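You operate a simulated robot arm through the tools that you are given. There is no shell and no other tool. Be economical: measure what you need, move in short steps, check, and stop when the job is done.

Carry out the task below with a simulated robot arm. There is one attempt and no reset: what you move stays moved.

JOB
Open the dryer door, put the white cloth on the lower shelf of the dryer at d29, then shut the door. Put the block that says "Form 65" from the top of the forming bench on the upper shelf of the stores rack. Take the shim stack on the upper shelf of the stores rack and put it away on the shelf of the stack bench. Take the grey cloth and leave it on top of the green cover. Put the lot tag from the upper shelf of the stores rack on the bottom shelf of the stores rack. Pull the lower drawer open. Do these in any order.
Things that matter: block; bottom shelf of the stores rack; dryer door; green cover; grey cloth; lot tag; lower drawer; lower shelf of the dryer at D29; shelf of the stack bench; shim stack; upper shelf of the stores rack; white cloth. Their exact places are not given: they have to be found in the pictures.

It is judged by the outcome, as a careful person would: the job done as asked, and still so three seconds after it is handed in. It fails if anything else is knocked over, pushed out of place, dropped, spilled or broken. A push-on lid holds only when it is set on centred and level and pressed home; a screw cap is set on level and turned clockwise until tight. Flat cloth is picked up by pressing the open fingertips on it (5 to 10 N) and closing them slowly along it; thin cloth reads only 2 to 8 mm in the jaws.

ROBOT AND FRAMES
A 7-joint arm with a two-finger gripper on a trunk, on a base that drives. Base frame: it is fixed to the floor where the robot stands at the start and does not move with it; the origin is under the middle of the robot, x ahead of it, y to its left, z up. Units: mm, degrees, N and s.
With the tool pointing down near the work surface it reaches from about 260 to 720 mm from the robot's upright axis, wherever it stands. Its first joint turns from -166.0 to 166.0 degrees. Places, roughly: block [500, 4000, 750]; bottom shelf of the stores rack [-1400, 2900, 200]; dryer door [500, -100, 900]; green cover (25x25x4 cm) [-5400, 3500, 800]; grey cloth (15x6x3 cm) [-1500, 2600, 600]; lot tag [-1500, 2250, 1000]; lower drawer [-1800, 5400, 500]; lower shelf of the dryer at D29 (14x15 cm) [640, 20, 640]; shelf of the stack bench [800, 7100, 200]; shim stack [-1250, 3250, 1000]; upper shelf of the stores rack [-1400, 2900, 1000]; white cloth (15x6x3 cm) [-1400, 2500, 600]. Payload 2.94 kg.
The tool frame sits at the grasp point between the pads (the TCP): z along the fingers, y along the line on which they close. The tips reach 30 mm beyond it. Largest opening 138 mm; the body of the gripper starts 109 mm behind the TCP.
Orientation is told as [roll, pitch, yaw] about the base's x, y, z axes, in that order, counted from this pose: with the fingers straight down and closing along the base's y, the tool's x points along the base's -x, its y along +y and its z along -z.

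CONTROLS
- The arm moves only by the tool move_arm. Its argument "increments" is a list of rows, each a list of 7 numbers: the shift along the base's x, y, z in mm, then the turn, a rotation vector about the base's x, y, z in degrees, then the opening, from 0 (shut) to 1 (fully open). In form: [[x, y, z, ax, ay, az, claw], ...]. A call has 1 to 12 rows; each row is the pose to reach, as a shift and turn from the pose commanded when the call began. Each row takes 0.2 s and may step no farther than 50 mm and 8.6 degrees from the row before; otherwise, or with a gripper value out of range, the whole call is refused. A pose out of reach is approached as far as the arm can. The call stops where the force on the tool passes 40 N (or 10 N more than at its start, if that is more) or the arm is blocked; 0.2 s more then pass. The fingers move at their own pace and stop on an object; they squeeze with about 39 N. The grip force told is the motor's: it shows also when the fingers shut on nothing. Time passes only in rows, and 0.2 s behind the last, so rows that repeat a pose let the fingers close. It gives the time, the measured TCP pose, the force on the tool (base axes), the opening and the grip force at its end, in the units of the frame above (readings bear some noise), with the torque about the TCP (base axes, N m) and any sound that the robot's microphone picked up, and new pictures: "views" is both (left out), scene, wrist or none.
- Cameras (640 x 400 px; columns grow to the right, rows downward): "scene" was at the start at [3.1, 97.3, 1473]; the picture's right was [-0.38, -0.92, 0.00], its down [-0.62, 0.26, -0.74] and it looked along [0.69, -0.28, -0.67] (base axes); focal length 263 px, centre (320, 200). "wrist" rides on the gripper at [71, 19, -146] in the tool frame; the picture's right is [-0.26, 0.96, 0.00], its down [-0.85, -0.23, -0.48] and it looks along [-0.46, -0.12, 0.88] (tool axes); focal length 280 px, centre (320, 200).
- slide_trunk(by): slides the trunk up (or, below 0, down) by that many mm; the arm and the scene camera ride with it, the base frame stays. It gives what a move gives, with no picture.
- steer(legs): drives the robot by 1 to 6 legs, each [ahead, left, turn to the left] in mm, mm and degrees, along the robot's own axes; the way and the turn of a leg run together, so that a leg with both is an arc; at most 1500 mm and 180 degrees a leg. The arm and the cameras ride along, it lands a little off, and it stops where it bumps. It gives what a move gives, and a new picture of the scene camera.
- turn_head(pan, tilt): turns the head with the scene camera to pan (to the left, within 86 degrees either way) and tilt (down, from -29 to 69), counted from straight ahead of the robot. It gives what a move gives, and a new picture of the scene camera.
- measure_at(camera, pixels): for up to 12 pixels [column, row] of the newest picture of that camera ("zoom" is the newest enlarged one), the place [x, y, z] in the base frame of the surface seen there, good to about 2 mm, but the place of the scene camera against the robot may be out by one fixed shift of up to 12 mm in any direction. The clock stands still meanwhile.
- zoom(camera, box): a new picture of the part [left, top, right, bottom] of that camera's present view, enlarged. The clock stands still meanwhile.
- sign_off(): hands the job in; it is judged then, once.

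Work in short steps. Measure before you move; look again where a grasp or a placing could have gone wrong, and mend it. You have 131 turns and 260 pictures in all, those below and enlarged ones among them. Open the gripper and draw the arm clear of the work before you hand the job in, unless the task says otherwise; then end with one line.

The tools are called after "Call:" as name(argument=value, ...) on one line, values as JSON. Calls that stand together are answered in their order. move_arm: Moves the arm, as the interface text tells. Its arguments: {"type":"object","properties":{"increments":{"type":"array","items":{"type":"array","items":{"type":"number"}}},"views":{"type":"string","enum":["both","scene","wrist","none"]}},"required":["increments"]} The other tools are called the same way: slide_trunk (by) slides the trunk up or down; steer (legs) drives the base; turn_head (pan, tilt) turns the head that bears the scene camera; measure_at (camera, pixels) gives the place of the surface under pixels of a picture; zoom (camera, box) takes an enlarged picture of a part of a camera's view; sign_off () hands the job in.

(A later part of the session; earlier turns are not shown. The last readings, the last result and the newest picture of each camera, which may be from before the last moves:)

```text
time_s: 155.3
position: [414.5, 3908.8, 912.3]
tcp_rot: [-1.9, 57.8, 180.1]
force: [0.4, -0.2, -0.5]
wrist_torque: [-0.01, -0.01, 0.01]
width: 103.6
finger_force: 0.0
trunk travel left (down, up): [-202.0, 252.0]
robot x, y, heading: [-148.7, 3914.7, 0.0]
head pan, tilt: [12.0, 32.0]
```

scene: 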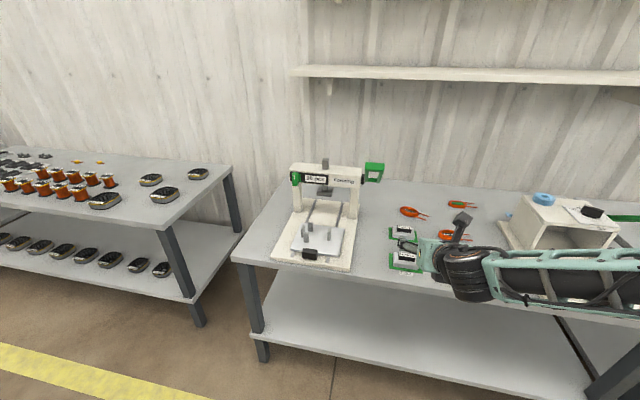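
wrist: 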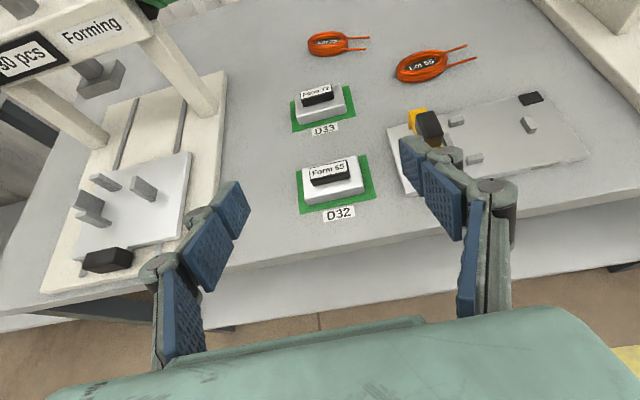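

Zoom in on the block from the wrist camera for accurate measurement.

Call:
zoom(camera="wrist", box=[280, 135, 400, 235])

Call:
measure_at(camera="wrist", pixels=[[304, 197], [362, 187], [333, 198], [302, 172], [357, 160], [330, 180], [312, 178], [348, 172], [329, 168], [372, 200], [298, 215], [420, 190]])

```text
4.00 times, centred on (340, 185) of wrist
```

zoom: 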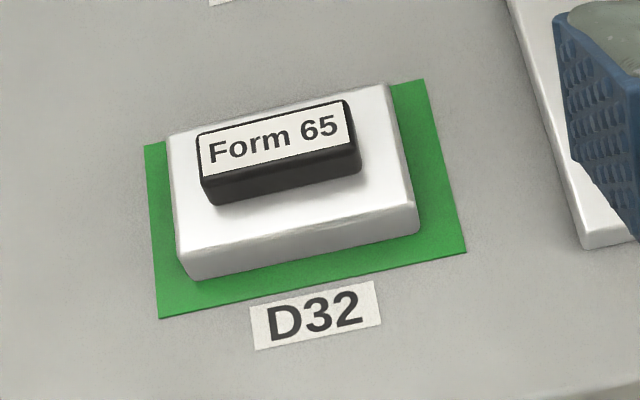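

```text
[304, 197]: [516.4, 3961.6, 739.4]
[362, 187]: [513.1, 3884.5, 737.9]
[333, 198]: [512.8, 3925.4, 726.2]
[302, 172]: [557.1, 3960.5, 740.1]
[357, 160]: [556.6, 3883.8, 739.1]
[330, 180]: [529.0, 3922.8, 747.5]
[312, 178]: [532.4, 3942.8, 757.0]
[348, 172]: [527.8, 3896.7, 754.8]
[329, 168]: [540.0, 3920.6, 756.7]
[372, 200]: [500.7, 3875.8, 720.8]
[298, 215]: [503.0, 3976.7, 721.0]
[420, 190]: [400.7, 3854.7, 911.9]
```

Block centre is (536,3922), base top 740, width 79. I'll tilt to 45° and come down to just above it.

Call:
move_arm(increments=[[30, 6, -30, 0, 6.5, 0, 0.78], [60, 13, -60, 0, 13, 0, 0.78], [90, 13, -90, 0, 13, 0, 0.78], [108, 13, -120, 0, 13, 0, 0.78]], views="wrist")

```text
time_s: 156.3
position: [524.1, 3922.4, 791.2]
tcp_rot: [-1.9, 44.8, -180.0]
force: [-0.2, -0.1, 0.4]
wrist_torque: [-0.03, 0.0, -0.03]
width: 107.6
finger_force: 0.0
trunk travel left (down, up): [-202.0, 252.0]
robot x, y, heading: [-146.6, 3914.8, 0.1]
head pan, tilt: [12.0, 32.0]
```

wrist: 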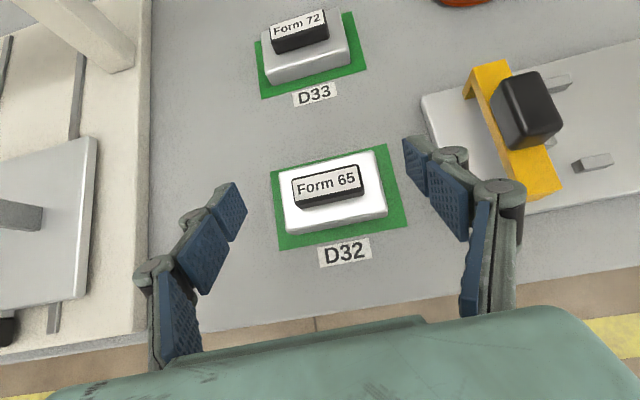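

The gauge plate is close to the right finger, so I'll measure its left edge.

Call:
measure_at(camera="wrist", pixels=[[426, 100], [440, 130], [470, 90], [500, 150], [286, 200], [384, 190], [330, 180], [530, 190], [280, 225]])

```text
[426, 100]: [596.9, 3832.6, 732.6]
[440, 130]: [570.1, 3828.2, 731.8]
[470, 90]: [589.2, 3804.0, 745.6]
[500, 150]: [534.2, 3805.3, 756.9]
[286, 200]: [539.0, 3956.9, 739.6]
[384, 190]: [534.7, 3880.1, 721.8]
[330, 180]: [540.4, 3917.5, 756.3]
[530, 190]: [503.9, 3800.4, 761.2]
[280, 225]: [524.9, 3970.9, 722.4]
```

Enough clearance (gauge edge y≈3828, finger outer ≈3845). I'll lower and close.

Call:
move_arm(increments=[[0, -1, -18, 0, 0, 0, 0.75], [-1, -1, -34, 0, 0, 0, 0.75], [-1, -1, -34, 0, 0, 0, 0.6], [-1, -1, -34, 0, 0, 0, 0.45], [-1, -1, -34, 0, 0, 0, 0.45], [-1, -1, -34, 0, 0, 0, 0.45]], views="wrist")

```text
time_s: 157.7
position: [521.3, 3922.1, 756.5]
tcp_rot: [-1.8, 44.7, -180.0]
force: [-0.9, -0.3, -0.3]
wrist_torque: [-0.04, -0.06, -0.02]
width: 79.2
finger_force: 39.4
trunk travel left (down, up): [-202.0, 252.0]
robot x, y, heading: [-148.4, 3916.1, 0.1]
head pan, tilt: [12.0, 32.0]
```

wrist: 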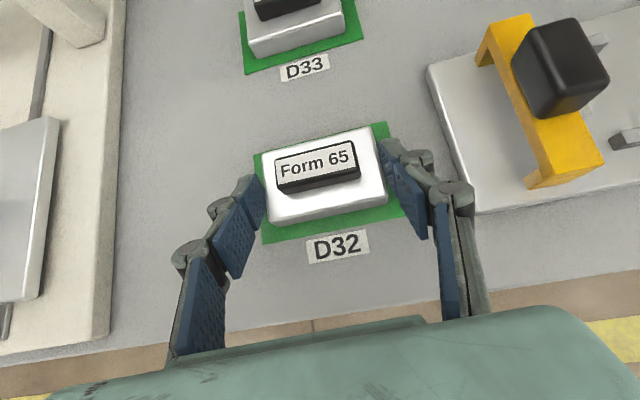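

Gripped at 79 mm on the base. I'll lift gently and check.

Call:
move_arm(increments=[[0, 0, 10, 0, 0, 0, 0.45], [0, 0, 30, 0, 0, 0, 0.45], [0, 0, 60, 0, 0, 0, 0.45], [0, 0, 90, 0, 0, 0, 0.45], [0, 0, 90, 0, 0, 0, 0.45]], views="wrist")

```text
time_s: 158.9
position: [519.8, 3920.7, 846.0]
tcp_rot: [-2.0, 44.8, 180.0]
force: [-0.4, 0.3, -1.7]
wrist_torque: [-0.02, 0.05, -0.02]
width: 79.4
finger_force: 39.4
trunk travel left (down, up): [-202.0, 252.0]
robot x, y, heading: [-147.3, 3914.9, 0.2]
head pan, tilt: [12.0, 32.0]
```

wrist: 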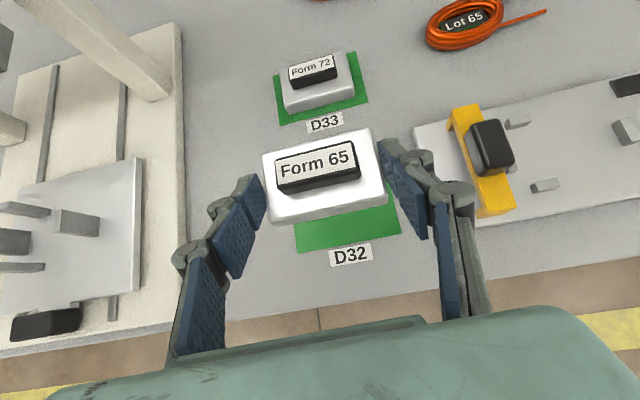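

Held level; the block bottom is about 34 mm below the TCP. I'll pull the arm in, raise it, back off, turn to face the rack and slide sideways to y≈2750.

Call:
move_arm(increments=[[-30, 0, 20, 0, 0, 0, 0.45], [-60, 0, 40, 0, 0, 0, 0.45], [-90, 0, 60, 0, 0, 0, 0.45], [-120, 0, 80, 0, 0, 0, 0.45]], views="none")

Call:
steer(legs=[[-180, 0, 0], [0, 0, 90], [0, 0, 90], [0, 1140, 0]])

Call:
slide_trunk(by=200)

Call:
turn_head(pan=5, tilt=30)

```text
time_s: 159.9
position: [402.0, 3923.2, 926.7]
tcp_rot: [-2.0, 44.9, 180.0]
force: [0.8, -0.6, -2.9]
wrist_torque: [0.05, 0.05, 0.03]
width: 79.6
finger_force: 39.1
trunk travel left (down, up): [-202.0, 252.0]
robot x, y, heading: [-146.7, 3915.5, -0.0]
head pan, tilt: [12.0, 32.0]
```

```text
time_s: 179.0
position: [-891.9, 2766.1, 927.2]
tcp_rot: [-1.9, 44.9, -0.7]
force: [0.6, -0.2, -3.1]
wrist_torque: [-0.01, -0.04, 0.0]
width: 79.5
finger_force: 38.7
trunk travel left (down, up): [-202.0, 252.0]
robot x, y, heading: [-340.5, 2764.5, 179.3]
head pan, tilt: [12.0, 32.0]
```

scene: 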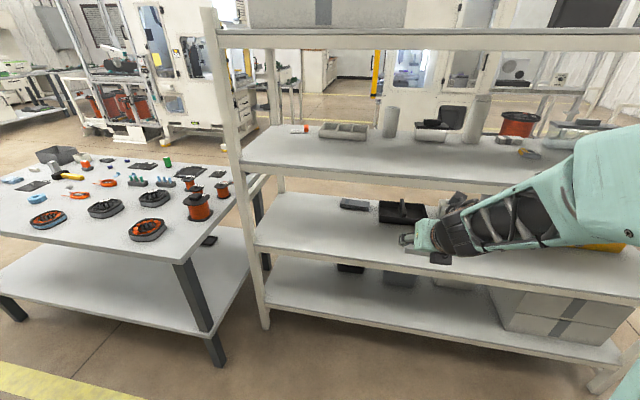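

```text
time_s: 181.1
position: [-890.6, 2766.8, 1127.5]
tcp_rot: [-1.9, 44.9, -0.6]
force: [0.1, 0.2, -2.3]
wrist_torque: [0.0, -0.02, -0.01]
width: 79.3
finger_force: 39.2
trunk travel left (down, up): [-402.0, 52.0]
robot x, y, heading: [-340.5, 2766.1, 179.4]
head pan, tilt: [12.0, 32.0]
```

```text
time_s: 181.8
position: [-890.2, 2765.2, 1126.3]
tcp_rot: [-1.9, 44.7, -0.7]
force: [0.7, 0.1, -3.0]
wrist_torque: [-0.03, -0.03, 0.0]
width: 79.0
finger_force: 39.1
trunk travel left (down, up): [-402.0, 52.0]
robot x, y, heading: [-339.9, 2763.3, 179.4]
head pan, tilt: [5.0, 30.0]
```

scene: 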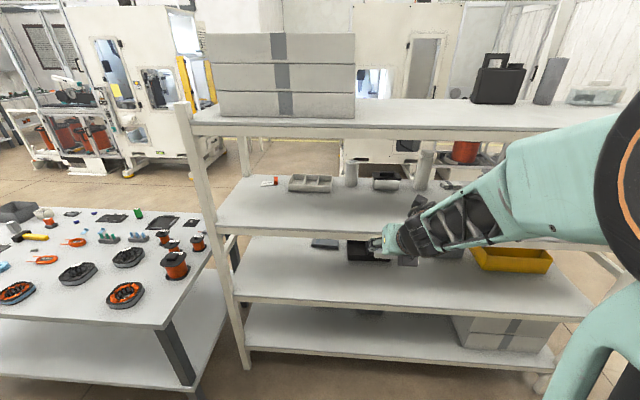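

I'll measure the upper shelf surface, the top shelf's lower edge, and the camera/forearm heights.

Call:
measure_at(camera="scene", pixels=[[370, 225], [340, 228], [350, 117], [350, 122], [350, 185], [385, 184], [420, 197], [412, 208], [500, 150], [310, 195], [380, 205], [400, 230]])

Call:
move_arm(increments=[[0, 0, 0, 0, 0, 0, 0.45]], views="wrist")

```text
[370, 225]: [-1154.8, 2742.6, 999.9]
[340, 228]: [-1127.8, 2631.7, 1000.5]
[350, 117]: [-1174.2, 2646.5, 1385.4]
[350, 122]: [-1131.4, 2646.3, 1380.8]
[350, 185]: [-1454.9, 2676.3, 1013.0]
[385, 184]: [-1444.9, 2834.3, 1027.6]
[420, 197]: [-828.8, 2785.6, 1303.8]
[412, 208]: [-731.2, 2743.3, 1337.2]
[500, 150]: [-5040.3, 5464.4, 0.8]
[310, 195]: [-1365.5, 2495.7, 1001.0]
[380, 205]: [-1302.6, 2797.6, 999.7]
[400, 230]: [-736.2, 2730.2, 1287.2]
```

```text
time_s: 182.2
position: [-891.5, 2765.2, 1126.1]
tcp_rot: [-2.0, 44.7, -0.6]
force: [-0.1, -0.6, -2.3]
wrist_torque: [0.01, -0.03, -0.01]
width: 79.2
finger_force: 39.6
trunk travel left (down, up): [-402.0, 52.0]
robot x, y, heading: [-340.3, 2762.6, 179.3]
head pan, tilt: [5.0, 30.0]
```

wrist: 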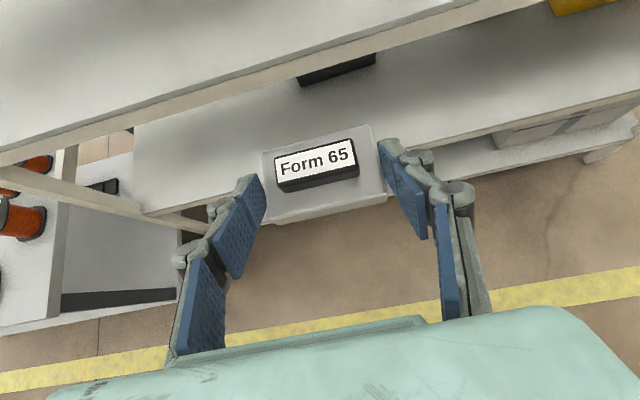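

The shelf is at 1000 and the gap is free. I'll drive in 200, lower to TCP 1070, and reach to x≈−1205.

Call:
steer(legs=[[200, 0, 0]])

Call:
move_arm(increments=[[-10, 0, -28, 0, 0, 0, 0.45], [-40, 0, -56, 0, 0, 0, 0.45], [-80, 0, -60, 0, 0, 0, 0.45], [-114, 0, -65, 0, 0, 0, 0.45]])

```text
time_s: 183.8
position: [-1090.6, 2767.9, 1126.5]
tcp_rot: [-1.9, 44.8, -0.7]
force: [-0.3, 0.0, -2.3]
wrist_torque: [0.01, -0.04, -0.06]
width: 79.0
finger_force: 39.4
trunk travel left (down, up): [-402.0, 52.0]
robot x, y, heading: [-543.3, 2763.6, 179.4]
head pan, tilt: [5.0, 30.0]
```

scene: 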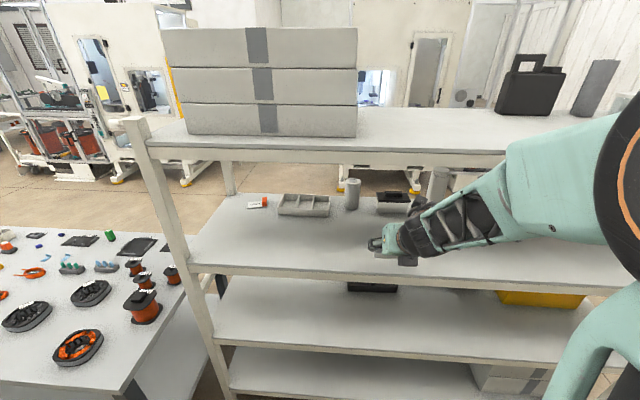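

```text
time_s: 184.8
position: [-1205.0, 2768.5, 1060.4]
tcp_rot: [-2.0, 44.8, -0.7]
force: [-0.8, -0.5, -2.6]
wrist_torque: [-0.01, -0.03, -0.02]
width: 79.0
finger_force: 39.3
trunk travel left (down, up): [-402.0, 52.0]
robot x, y, heading: [-540.7, 2768.6, 179.3]
head pan, tilt: [5.0, 30.0]
```

scene: 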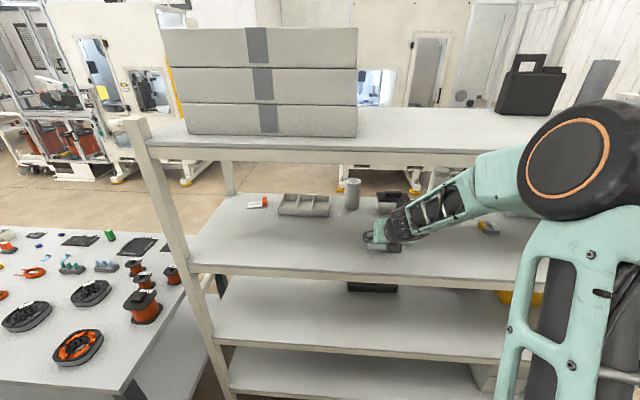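
wrist: 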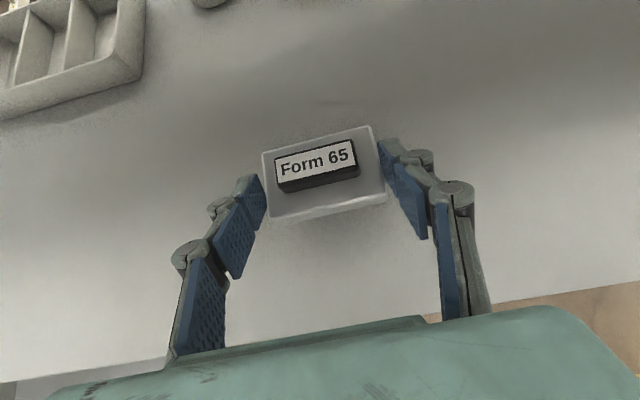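

I'll lower about 25 mm until light contact.

Call:
move_arm(increments=[[0, 0, -12, 0, 0, 0, 0.45], [0, 0, -20, 0, 0, 0, 0.45], [0, 0, -24, 0, 0, 0, 0.45], [0, 0, -26, 0, 0, 0, 0.45]], views="none")

```text
time_s: 185.8
position: [-1205.3, 2767.9, 1037.2]
tcp_rot: [-1.8, 45.0, -0.6]
force: [0.4, -1.2, 9.8]
wrist_torque: [0.39, -0.12, 0.04]
width: 79.3
finger_force: 38.8
trunk travel left (down, up): [-402.0, 52.0]
robot x, y, heading: [-541.5, 2764.2, 179.4]
head pan, tilt: [5.0, 30.0]
```

Contact. I'll open and retreat up and back.

Call:
move_arm(increments=[[0, 0, 1, 0, 0, 0, 0.6], [0, 0, 1, 0, 0, 0, 0.75], [0, 0, 1, 0, 0, 0, 0.75], [15, 0, 16, 0, 0, 0, 0.75], [40, 0, 41, 0, 0, 0, 0.75], [75, 0, 70, 0, 0, 0, 0.75]], views="wrist")

Call:
turn_head(pan=-30, tilt=30)

```text
time_s: 187.2
position: [-1128.7, 2766.5, 1107.1]
tcp_rot: [-1.9, 44.9, -0.7]
force: [0.1, 0.5, -0.7]
wrist_torque: [-0.02, 0.03, 0.0]
width: 103.5
finger_force: 0.1
trunk travel left (down, up): [-402.0, 52.0]
robot x, y, heading: [-545.4, 2768.5, 179.3]
head pan, tilt: [5.0, 30.0]
```

wrist: 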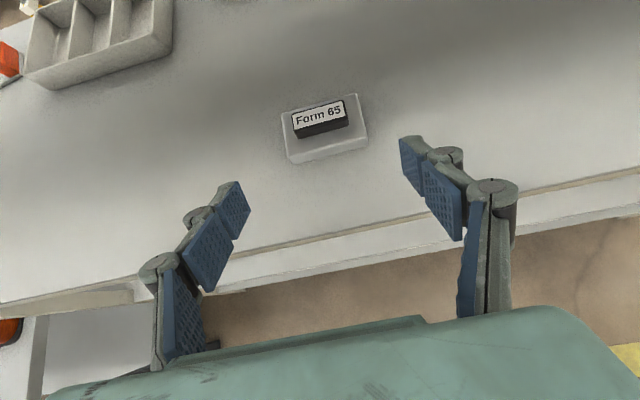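

```text
time_s: 188.2
position: [-1129.6, 2767.1, 1105.3]
tcp_rot: [-1.9, 44.9, -0.7]
force: [-0.3, 0.6, -0.2]
wrist_torque: [0.02, 0.01, 0.01]
width: 103.3
finger_force: 0.0
trunk travel left (down, up): [-402.0, 52.0]
robot x, y, heading: [-541.8, 2768.0, 179.3]
head pan, tilt: [-30.0, 30.0]
```

scene: 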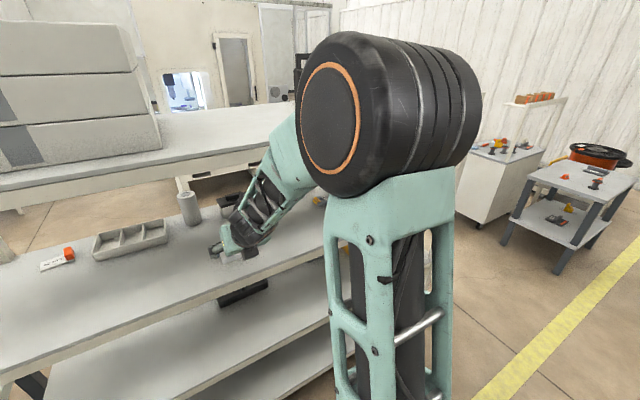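

Block placed. Next the shim stack near y≈3250: I'll back out, slide right (+y) 450, and look.

Call:
steer(legs=[[-250, 0, 0], [0, -450, 0]])

Call:
turn_head(pan=5, tilt=25)

Call:
move_arm(increments=[[0, 0, 20, 0, 0, 0, 0.75]], views="wrist")

```text
time_s: 194.1
position: [-872.7, 3219.4, 1106.0]
tcp_rot: [-1.8, 44.9, -1.0]
force: [-1.1, 0.4, 0.0]
wrist_torque: [0.0, 0.02, 0.02]
width: 103.4
finger_force: 0.0
trunk travel left (down, up): [-402.0, 52.0]
robot x, y, heading: [-282.1, 3218.8, 179.2]
head pan, tilt: [-30.0, 30.0]
```

scene: 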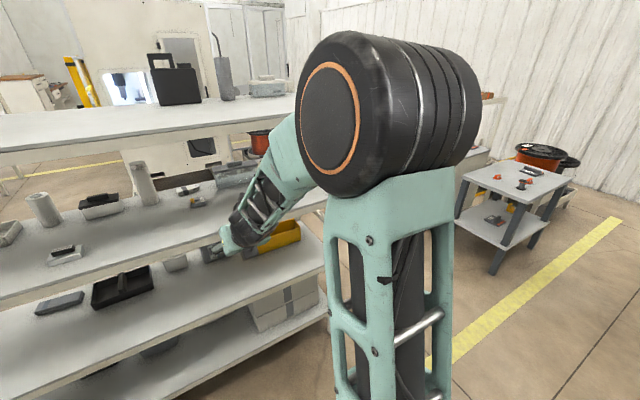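

```text
time_s: 195.2
position: [-872.9, 3219.2, 1106.4]
tcp_rot: [-1.9, 44.8, -0.8]
force: [0.2, 0.1, 0.3]
wrist_torque: [0.01, 0.0, 0.0]
width: 103.3
finger_force: 0.1
trunk travel left (down, up): [-402.0, 52.0]
robot x, y, heading: [-286.3, 3219.9, 179.4]
head pan, tilt: [5.0, 25.0]
```

scene: 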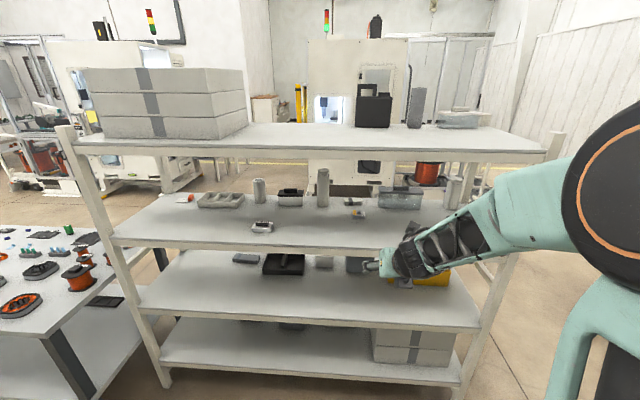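

```text
time_s: 195.6
position: [-872.6, 3215.6, 1120.5]
tcp_rot: [-2.1, 44.7, -0.7]
force: [-0.3, -1.1, -1.2]
wrist_torque: [0.12, -0.01, -0.1]
width: 103.5
finger_force: 0.0
out of reach, approached as far as the arm can: row 1
trunk travel left (down, up): [-402.0, 52.0]
robot x, y, heading: [-284.0, 3217.3, 179.3]
head pan, tilt: [5.0, 25.0]
```

wrist: 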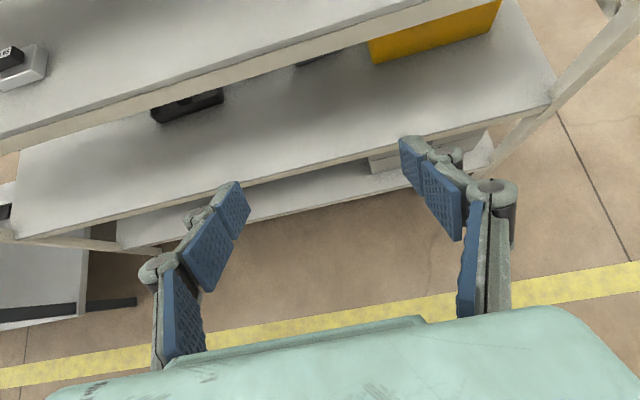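

I'll enlarge the upper shelf between (270,160) and (480,230) to identify the shim stack.

Call:
zoom(camera="scene", box=[280, 165, 440, 240])

Call:
measure_at(camera="scene", pixels=[[354, 204], [357, 213], [351, 201], [362, 213], [340, 200], [400, 200], [323, 195]])

```text
4.00 times, centred on (360, 202) of scene
```

zoom: 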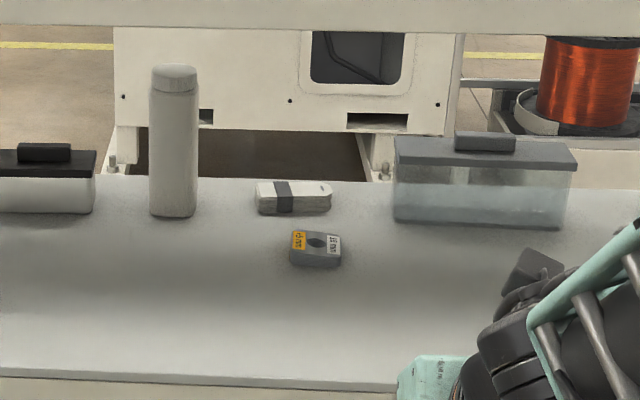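

```text
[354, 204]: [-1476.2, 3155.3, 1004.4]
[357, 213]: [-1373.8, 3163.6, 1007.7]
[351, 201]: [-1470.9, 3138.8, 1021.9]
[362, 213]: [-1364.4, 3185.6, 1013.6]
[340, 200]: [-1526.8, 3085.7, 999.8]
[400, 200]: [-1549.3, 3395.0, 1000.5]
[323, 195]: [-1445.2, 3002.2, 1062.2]
```

I need to read the labels, so I'll zoom tighter.

Call:
zoom(camera="scene", box=[335, 200, 375, 225])

```text
16.00 times, centred on (355, 212) of scene
```

zoom: 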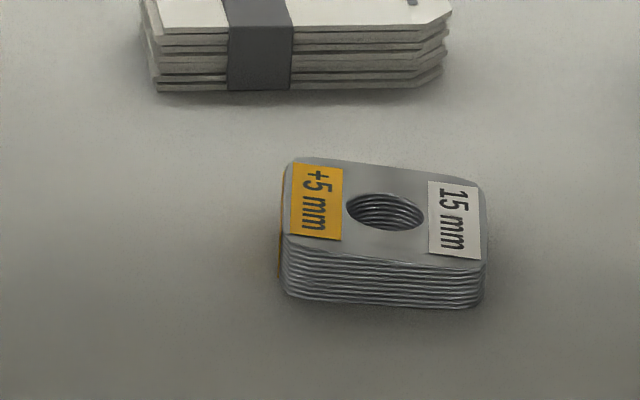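

The front one ("15 mm / +5 mm", layered plates) is the shim stack; the other is a bundle of tags. I'll measure its corners.

Call:
measure_at(camera="zoom", pixels=[[295, 170], [475, 188], [290, 232], [480, 258], [290, 280], [480, 295], [330, 200], [455, 220], [385, 265], [385, 290]])

```text
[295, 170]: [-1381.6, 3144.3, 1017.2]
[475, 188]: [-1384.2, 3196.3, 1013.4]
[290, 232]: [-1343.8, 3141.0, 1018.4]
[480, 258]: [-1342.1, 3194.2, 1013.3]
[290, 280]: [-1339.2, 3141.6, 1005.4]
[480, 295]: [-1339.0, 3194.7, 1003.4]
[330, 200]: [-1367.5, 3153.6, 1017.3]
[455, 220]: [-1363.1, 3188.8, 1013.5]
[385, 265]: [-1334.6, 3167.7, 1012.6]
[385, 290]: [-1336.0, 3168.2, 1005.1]
```

Stack: 47×55×15 mm, centre about (−1355,3165). I'll level the tilt to 35°, align y, drive in, and check with the wrist camera.

Call:
move_arm(increments=[[0, -25, -10, 0, 5, 0, 0.7], [0, -50, -25, 0, 10, 0, 0.7]], views="none")

Call:
steer(legs=[[270, 0, 0]])

Call:
move_arm(increments=[[-30, 0, -10, 0, 0, 0, 0.7]])

```text
time_s: 196.2
position: [-874.0, 3168.9, 1095.9]
tcp_rot: [-2.2, 55.1, -1.1]
force: [0.0, -0.4, 0.0]
wrist_torque: [0.08, -0.03, -0.06]
width: 96.5
finger_force: 0.1
trunk travel left (down, up): [-402.0, 52.0]
robot x, y, heading: [-284.0, 3219.0, 179.0]
head pan, tilt: [5.0, 25.0]
```

```text
time_s: 198.1
position: [-1142.1, 3171.2, 1095.8]
tcp_rot: [-2.2, 54.8, -0.9]
force: [0.0, -0.7, 0.3]
wrist_torque: [0.01, 0.0, -0.02]
width: 96.6
finger_force: 0.0
trunk travel left (down, up): [-402.0, 52.0]
robot x, y, heading: [-551.2, 3222.0, 179.2]
head pan, tilt: [5.0, 25.0]
```

scene: 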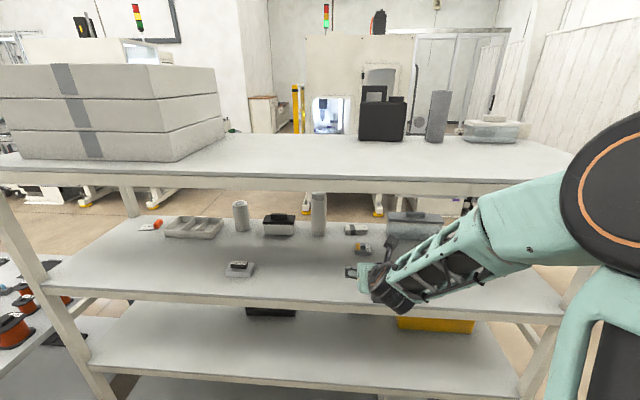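

```text
time_s: 198.5
position: [-1171.5, 3171.6, 1085.6]
tcp_rot: [-2.3, 54.8, -1.0]
force: [0.4, -0.4, 0.4]
wrist_torque: [0.0, 0.04, 0.05]
width: 96.5
finger_force: 0.1
trunk travel left (down, up): [-402.0, 52.0]
robot x, y, heading: [-553.1, 3220.9, 179.5]
head pan, tilt: [5.0, 25.0]
```

scene: 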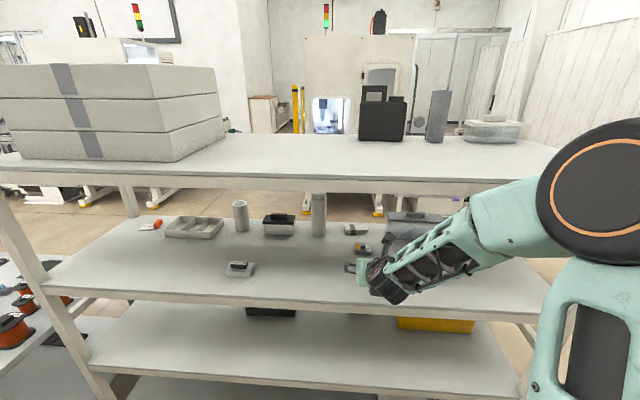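
wrist: 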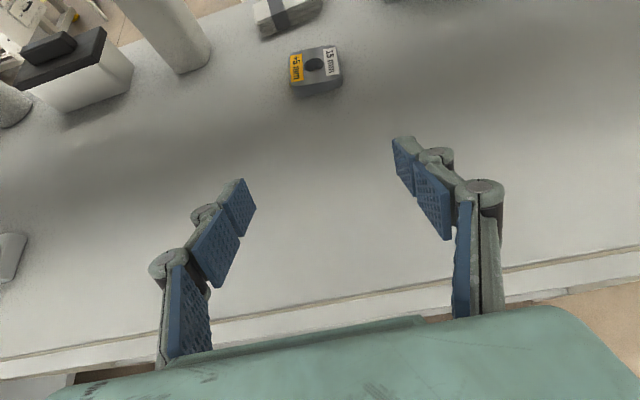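

The shim stack is at wrist (315,70). I'll measure it there.

Call:
measure_at(camera="wrist", pixels=[[290, 52], [337, 46], [293, 84], [342, 76], [315, 70], [318, 90], [344, 80], [294, 94], [278, 20]])

Call:
zoom(camera="wrist", box=[260, 20, 380, 110])

```text
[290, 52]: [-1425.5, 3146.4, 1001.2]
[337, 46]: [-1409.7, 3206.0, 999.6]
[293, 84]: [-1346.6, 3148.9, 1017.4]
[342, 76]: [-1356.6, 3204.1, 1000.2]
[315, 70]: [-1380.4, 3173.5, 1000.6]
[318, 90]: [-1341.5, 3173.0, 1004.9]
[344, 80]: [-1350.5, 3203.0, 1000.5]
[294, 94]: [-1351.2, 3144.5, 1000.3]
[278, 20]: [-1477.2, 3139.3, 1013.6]
```

```text
4.44 times, centred on (320, 65) of wrist
```

zoom: 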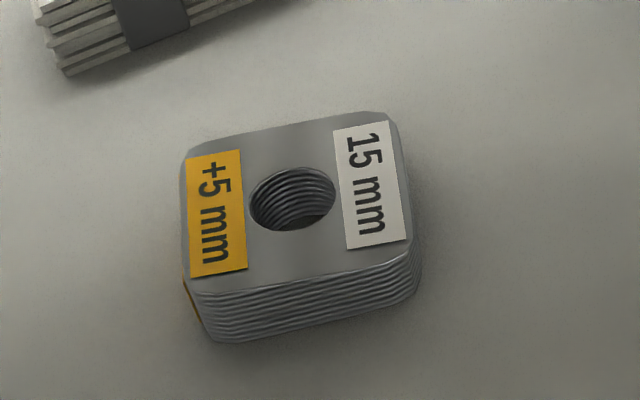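

Call:
measure_at(camera="zoom", pixels=[[192, 155], [388, 120], [200, 278], [405, 250], [295, 240], [300, 330], [300, 130], [415, 270], [195, 220], [395, 185], [215, 335]])

```text
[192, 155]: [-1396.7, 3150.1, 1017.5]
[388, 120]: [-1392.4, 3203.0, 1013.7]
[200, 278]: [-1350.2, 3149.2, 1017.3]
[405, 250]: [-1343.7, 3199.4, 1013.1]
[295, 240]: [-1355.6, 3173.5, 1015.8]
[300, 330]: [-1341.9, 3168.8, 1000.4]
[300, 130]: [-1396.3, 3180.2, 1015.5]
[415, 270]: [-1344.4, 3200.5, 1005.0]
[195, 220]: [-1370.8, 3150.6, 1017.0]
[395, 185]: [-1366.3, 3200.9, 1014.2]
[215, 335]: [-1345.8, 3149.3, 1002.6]
```

Shim centre (−1370,3175), 55×55, top 1016. I'll advance above it, then check.

Call:
move_arm(increments=[[-45, 1, -8, 0, 0, 0, 0.7], [-90, 2, -16, 0, 0, 0, 0.7], [-135, 3, -22, 0, 0, 0, 0.7], [-180, 4, -24, 0, 0, 0, 0.65]])

```text
time_s: 199.5
position: [-1351.4, 3175.3, 1062.0]
tcp_rot: [-2.1, 54.7, -0.8]
force: [-0.2, -0.9, -0.1]
wrist_torque: [0.0, 0.02, -0.01]
width: 89.7
finger_force: 0.1
trunk travel left (down, up): [-402.0, 52.0]
robot x, y, heading: [-552.4, 3218.0, 179.3]
head pan, tilt: [5.0, 25.0]
```

scene: 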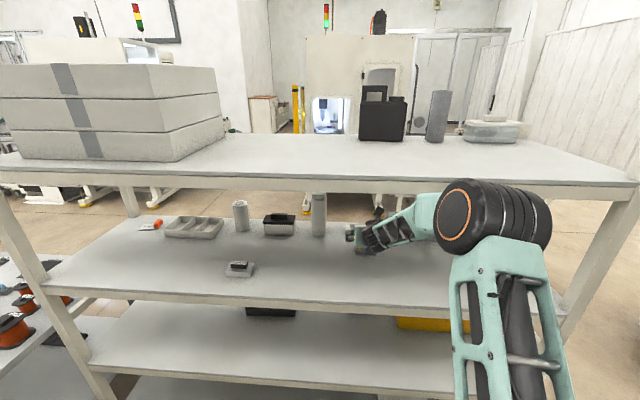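
wrist: 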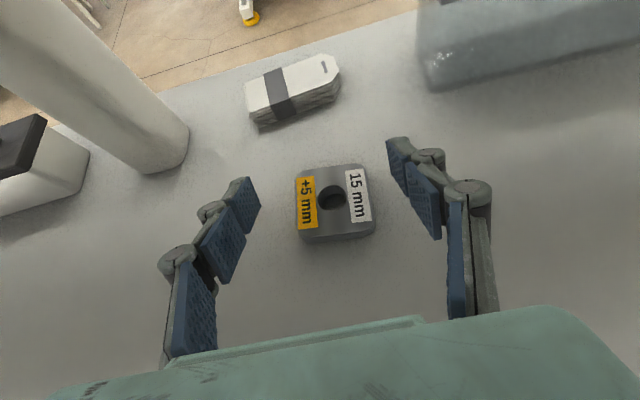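

Well centred. I'll lower 31 mm and close.

Call:
move_arm(increments=[[-1, 1, -16, 0, 0, 0, 0.65], [-1, 1, -31, 0, 0, 0, 0.65], [-1, 1, -31, 0, 0, 0, 0.45], [-1, 1, -31, 0, 0, 0, 0.25], [-1, 1, -31, 0, 0, 0, 0.25], [-1, 1, -31, 0, 0, 0, 0.25]], views="wrist")

```text
time_s: 200.9
position: [-1353.2, 3176.4, 1031.0]
tcp_rot: [-2.3, 54.9, -0.8]
force: [0.2, -1.3, 1.2]
wrist_torque: [0.07, 0.03, 0.0]
width: 58.4
finger_force: 38.7
trunk travel left (down, up): [-402.0, 52.0]
robot x, y, heading: [-551.2, 3220.5, 179.3]
head pan, tilt: [5.0, 25.0]
```

wrist: 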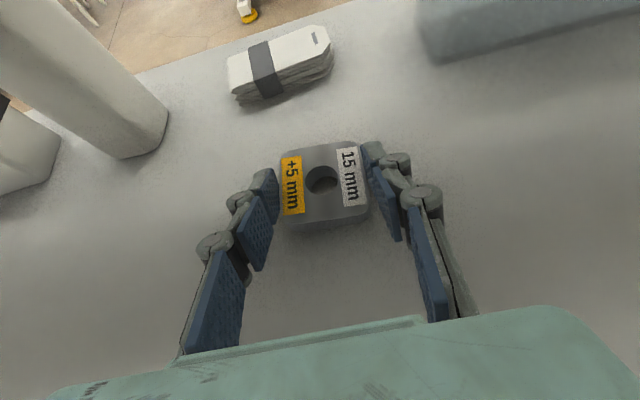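

Gripped at 58 mm. I'll lift and draw back.

Call:
move_arm(increments=[[0, 0, 12, 0, 0, 0, 0.25], [0, 0, 30, 0, 0, 0, 0.25], [20, 0, 45, 0, 0, 0, 0.25], [60, 0, 50, 0, 0, 0, 0.25], [100, 0, 50, 0, 0, 0, 0.25], [140, 0, 50, 0, 0, 0, 0.25]], views="wrist")

```text
time_s: 202.3
position: [-1211.1, 3175.7, 1081.7]
tcp_rot: [-2.1, 54.9, -0.9]
force: [-0.7, 0.0, -4.3]
wrist_torque: [-0.01, -0.04, -0.04]
width: 57.8
finger_force: 38.6
trunk travel left (down, up): [-402.0, 52.0]
robot x, y, heading: [-557.1, 3219.2, 179.3]
head pan, tilt: [5.0, 25.0]
```

wrist: 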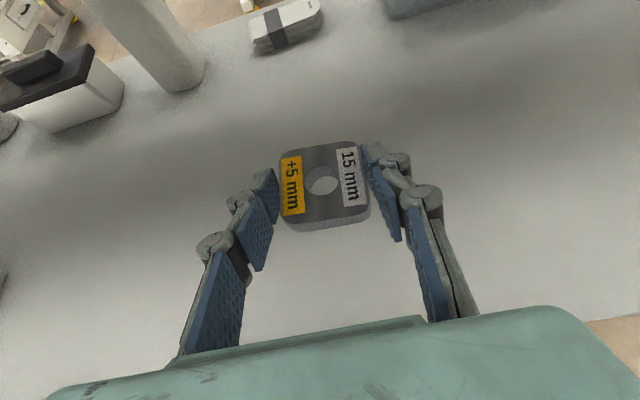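

Held. I'll back out, turn to +y, drive up the aisle and look for the stack bench.

Call:
steer(legs=[[-350, 0, 0], [0, 0, -90], [1400, 0, 0], [1000, 0, 0]])

Call:
turn_head(pan=-30, tilt=22)

```text
time_s: 219.7
position: [-197.7, 6276.2, 1080.7]
tcp_rot: [-2.2, 54.9, -91.0]
force: [-0.4, 0.5, -3.6]
wrist_torque: [-0.06, -0.01, 0.01]
width: 57.2
finger_force: 38.8
trunk travel left (down, up): [-402.0, 52.0]
robot x, y, heading: [-152.2, 5616.3, 89.3]
head pan, tilt: [5.0, 25.0]
```

scene: 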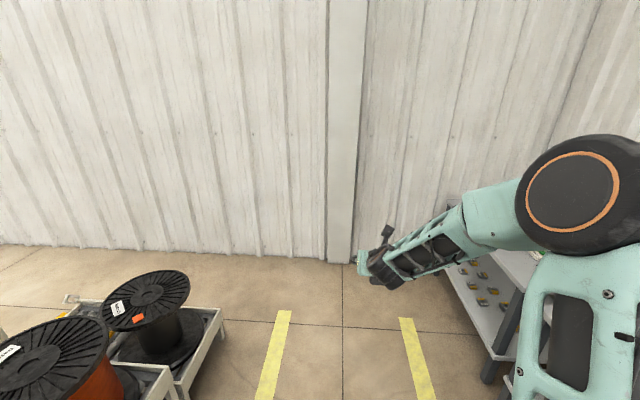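

```text
time_s: 220.8
position: [-196.2, 6276.6, 1080.7]
tcp_rot: [-2.3, 54.8, -91.1]
force: [-0.4, -0.9, -3.0]
wrist_torque: [-0.08, -0.02, 0.0]
width: 57.3
finger_force: 39.5
trunk travel left (down, up): [-402.0, 52.0]
robot x, y, heading: [-155.5, 5616.2, 89.2]
head pan, tilt: [-30.0, 22.0]
```

scene: 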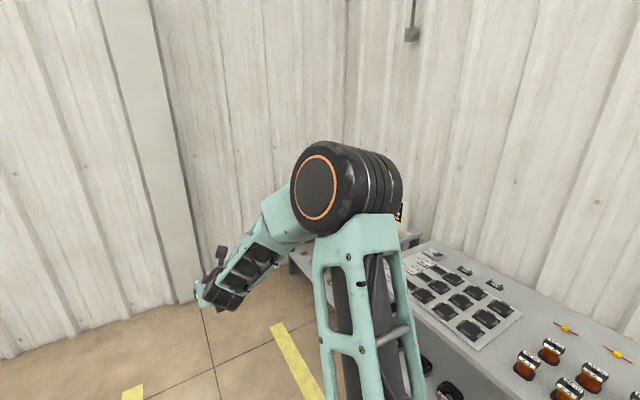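

The stack bench must be in the far corner. I'll turn to face +x after shifting away from the bench, then slide left towards y≈7000.

Call:
steer(legs=[[0, 150, 0], [0, 0, -89], [0, 1300, 0]])

Call:
turn_head(pan=10, tilt=35)

```text
time_s: 237.7
position: [347.8, 6973.9, 1081.1]
tcp_rot: [-2.1, 54.9, -179.7]
force: [-0.4, 0.0, -3.2]
wrist_torque: [0.01, 0.02, -0.02]
width: 57.4
finger_force: 39.2
trunk travel left (down, up): [-402.0, 52.0]
robot x, y, heading: [-309.4, 6916.1, 0.5]
head pan, tilt: [-30.0, 22.0]
```

scene: 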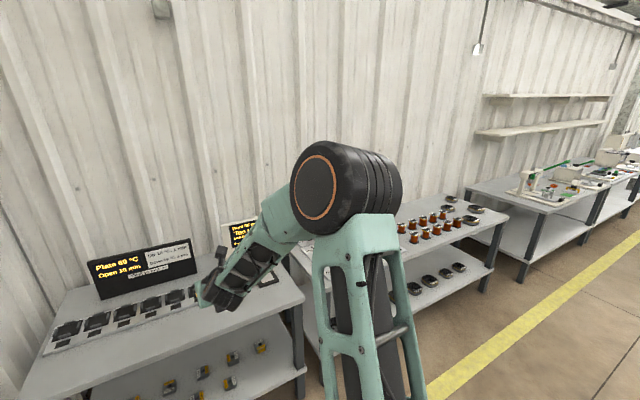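

```text
time_s: 238.8
position: [348.1, 6973.0, 1079.1]
tcp_rot: [-2.2, 54.7, -179.6]
force: [0.4, -0.4, -3.0]
wrist_torque: [0.02, 0.06, 0.02]
width: 57.1
finger_force: 39.2
trunk travel left (down, up): [-402.0, 52.0]
robot x, y, heading: [-311.5, 6917.0, 0.8]
head pan, tilt: [10.0, 35.0]
```

scene: 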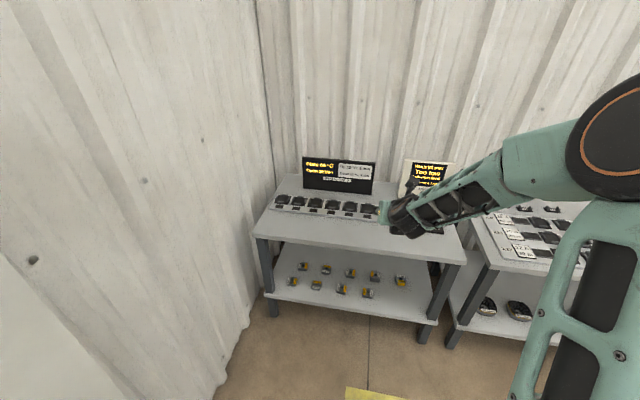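

This is the stack bench; its shelf holds rows of similar stacks. I'll measure it before lowering.

Call:
measure_at(camera="scene", pixels=[[330, 238], [290, 232], [430, 258], [400, 282], [370, 293], [310, 286], [292, 282], [340, 305], [400, 310], [270, 290], [340, 260], [425, 320]])

Call:
zoom(camera="scene", box=[250, 170, 480, 350])

```text
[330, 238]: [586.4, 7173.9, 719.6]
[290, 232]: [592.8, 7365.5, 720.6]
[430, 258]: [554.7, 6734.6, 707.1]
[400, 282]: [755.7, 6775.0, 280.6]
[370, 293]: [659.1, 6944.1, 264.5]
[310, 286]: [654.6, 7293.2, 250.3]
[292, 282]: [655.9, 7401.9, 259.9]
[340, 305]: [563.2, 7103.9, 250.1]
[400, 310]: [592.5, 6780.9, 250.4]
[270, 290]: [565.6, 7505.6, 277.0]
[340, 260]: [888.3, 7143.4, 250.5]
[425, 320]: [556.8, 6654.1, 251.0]
```

```text
2.22 times, centred on (365, 260) of scene
```

zoom: 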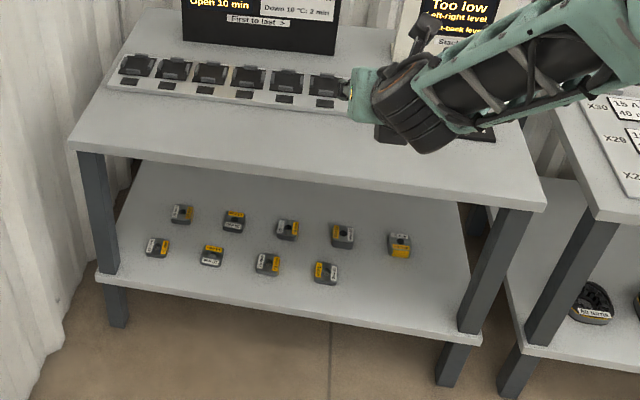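

Shelf z=250, with free space in the front row around (630,6830). I'll lower the trunk fully and then try lowering the arm in the clear space here.

Call:
slide_trunk(by=-400)

Call:
move_arm(increments=[[0, -20, -40, 0, 0, 0, 0.25], [0, -40, -80, 0, 0, 0, 0.25], [0, -60, -120, 0, 0, 0, 0.25], [0, -60, -160, 0, 0, 0, 0.25], [0, -60, -200, 0, 0, 0, 0.25], [0, -60, -240, 0, 0, 0, 0.25], [0, -60, -280, 0, 0, 0, 0.25], [0, -60, -320, 0, 0, 0, 0.25], [0, -60, -350, 0, 0, 0, 0.25]])

```text
time_s: 242.6
position: [348.1, 6973.0, 679.7]
tcp_rot: [-2.2, 54.8, -179.7]
force: [0.1, -0.6, -4.0]
wrist_torque: [0.03, 0.06, 0.01]
width: 57.2
finger_force: 39.2
trunk travel left (down, up): [-2.0, 452.0]
robot x, y, heading: [-307.0, 6912.7, 0.7]
head pan, tilt: [10.0, 35.0]
```

```text
time_s: 244.6
position: [377.0, 6890.2, 365.7]
tcp_rot: [-3.6, 51.6, -179.2]
force: [-0.7, 0.4, -2.6]
wrist_torque: [-0.04, 0.14, -0.01]
width: 57.2
finger_force: 39.3
out of reach, approached as far as the arm can: row 6, 7, 8, 9
trunk travel left (down, up): [-2.0, 452.0]
robot x, y, heading: [-309.5, 6915.6, 0.8]
head pan, tilt: [10.0, 35.0]
```

scene: 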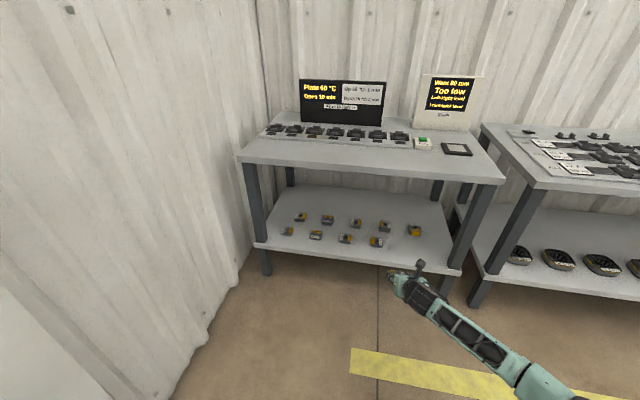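
wrist: 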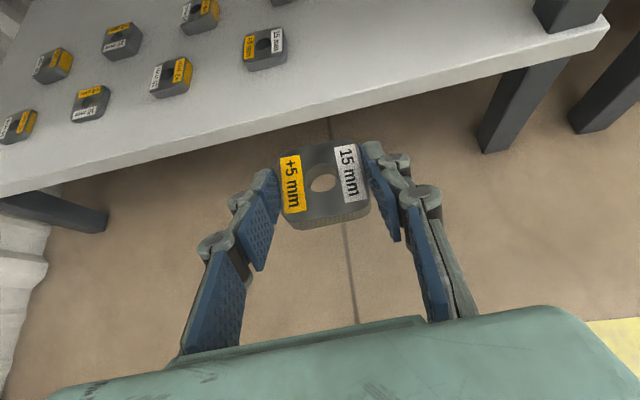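

It reached z 366 at this reach and then hit its limit. Closer in it should go lower, so I'll pull back 120 and lower.

Call:
move_arm(increments=[[-40, 0, 0, 0, 0, 0, 0.25], [-80, 0, -10, 0, -2, 0, 0.25], [-120, 0, -30, 0, -3.4, 0, 0.25], [-150, 0, -60, 0, -3.4, 0, 0.25], [-150, 0, -90, 0, -3.4, 0, 0.25]])

```text
time_s: 245.8
position: [264.6, 6824.2, 343.7]
tcp_rot: [-6.4, 51.1, -178.6]
force: [-0.5, -0.2, -3.1]
wrist_torque: [-0.04, 0.1, 0.01]
width: 57.2
finger_force: 39.1
out of reach, approached as far as the arm can: row 1, 2, 3, 4, 5
trunk travel left (down, up): [-2.0, 452.0]
robot x, y, heading: [-308.0, 6914.6, 0.6]
head pan, tilt: [10.0, 35.0]
```

scene: 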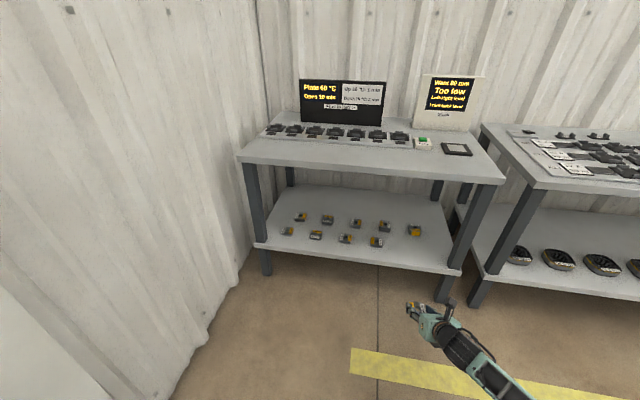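
wrist: 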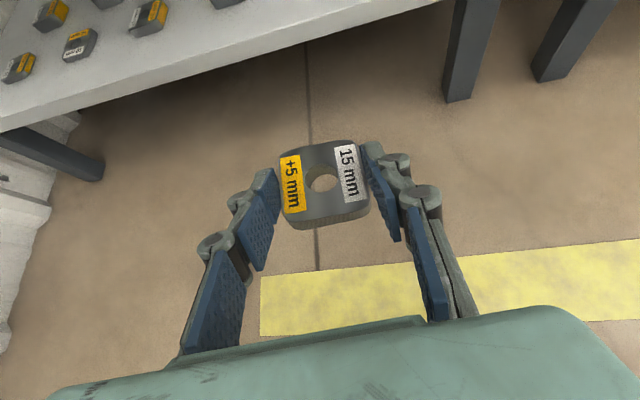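

The limit is a wrist joint at this shallow tilt. I'll steepen the tool (towards 60° down) and see how low it gets.

Call:
move_arm(increments=[[0, 0, 0, 0, 6, 0, 0.25], [0, 0, -5, 0, 12, 0, 0.25], [0, 0, -15, 0, 18, 0, 0.25], [10, 0, -30, 0, 24, 0, 0.25], [20, 0, -50, 0, 26, 0, 0.25], [30, 0, -70, 0, 26, 0, 0.25]])

```text
time_s: 247.2
position: [293.5, 6823.8, 273.6]
tcp_rot: [-7.1, 25.1, -179.1]
force: [0.1, -0.2, -2.7]
wrist_torque: [-0.01, 0.01, 0.04]
width: 57.2
finger_force: 39.1
trunk travel left (down, up): [-2.0, 452.0]
robot x, y, heading: [-309.1, 6911.8, 0.5]
head pan, tilt: [10.0, 35.0]
```

scene: 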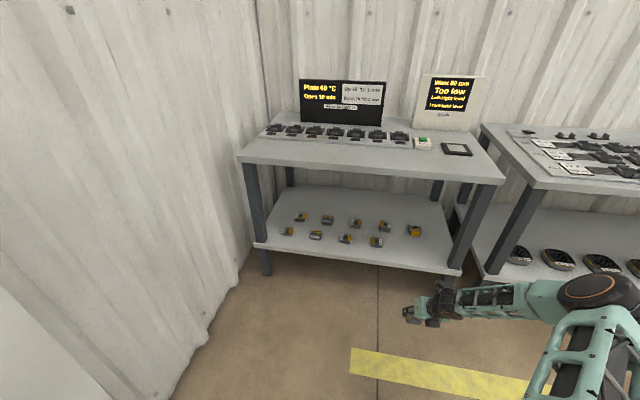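
wrist: 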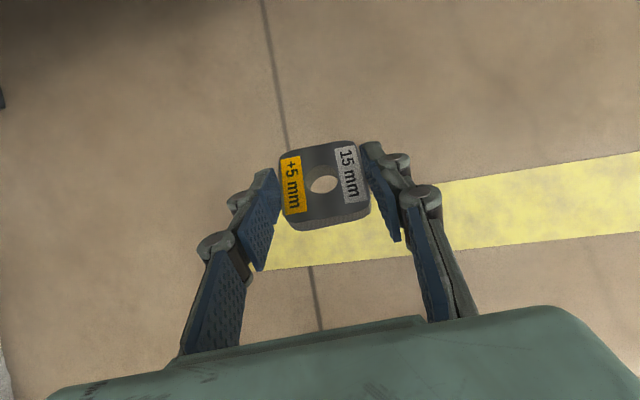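

It reaches z 274 at 65° down. I'll find the shallowest tilt possible at z≈290 to keep the shim flatter, and correct the roll.

Call:
move_arm(increments=[[0, 0, 20, 3, -6, 0, 0.25], [0, 0, 20, 6, -12, 0, 0.25], [0, 0, 20, 7, -16, 0, 0.25], [0, 0, 20, 7, -20, 0, 0.25]], views="none")

```text
time_s: 248.2
position: [294.7, 6821.4, 292.9]
tcp_rot: [-16.3, 45.0, 175.5]
force: [0.0, -0.6, -3.9]
wrist_torque: [-0.07, 0.0, 0.03]
width: 57.1
finger_force: 39.1
trunk travel left (down, up): [-2.0, 452.0]
robot x, y, heading: [-308.3, 6912.9, 0.5]
head pan, tilt: [10.0, 35.0]
```

45° down works at z 293 (only 10° from flat for the shim), but my roll fix went the wrong way. I'll correct it.

Call:
move_arm(increments=[[0, 0, 0, -5.5, 0, -3.5, 0.25], [0, 0, 0, -11, 0, -7, 0.25]], views="wrist")

```text
time_s: 248.8
position: [296.7, 6818.1, 297.6]
tcp_rot: [-0.7, 44.9, 179.6]
force: [0.1, -0.5, -4.0]
wrist_torque: [-0.04, 0.05, 0.0]
width: 57.2
finger_force: 39.0
out of reach, approached as far as the arm can: row 2
trunk travel left (down, up): [-2.0, 452.0]
robot x, y, heading: [-312.2, 6915.2, 0.6]
head pan, tilt: [10.0, 35.0]
```

wrist: 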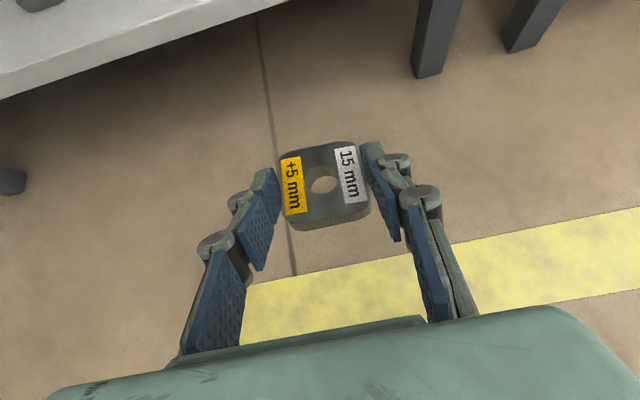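

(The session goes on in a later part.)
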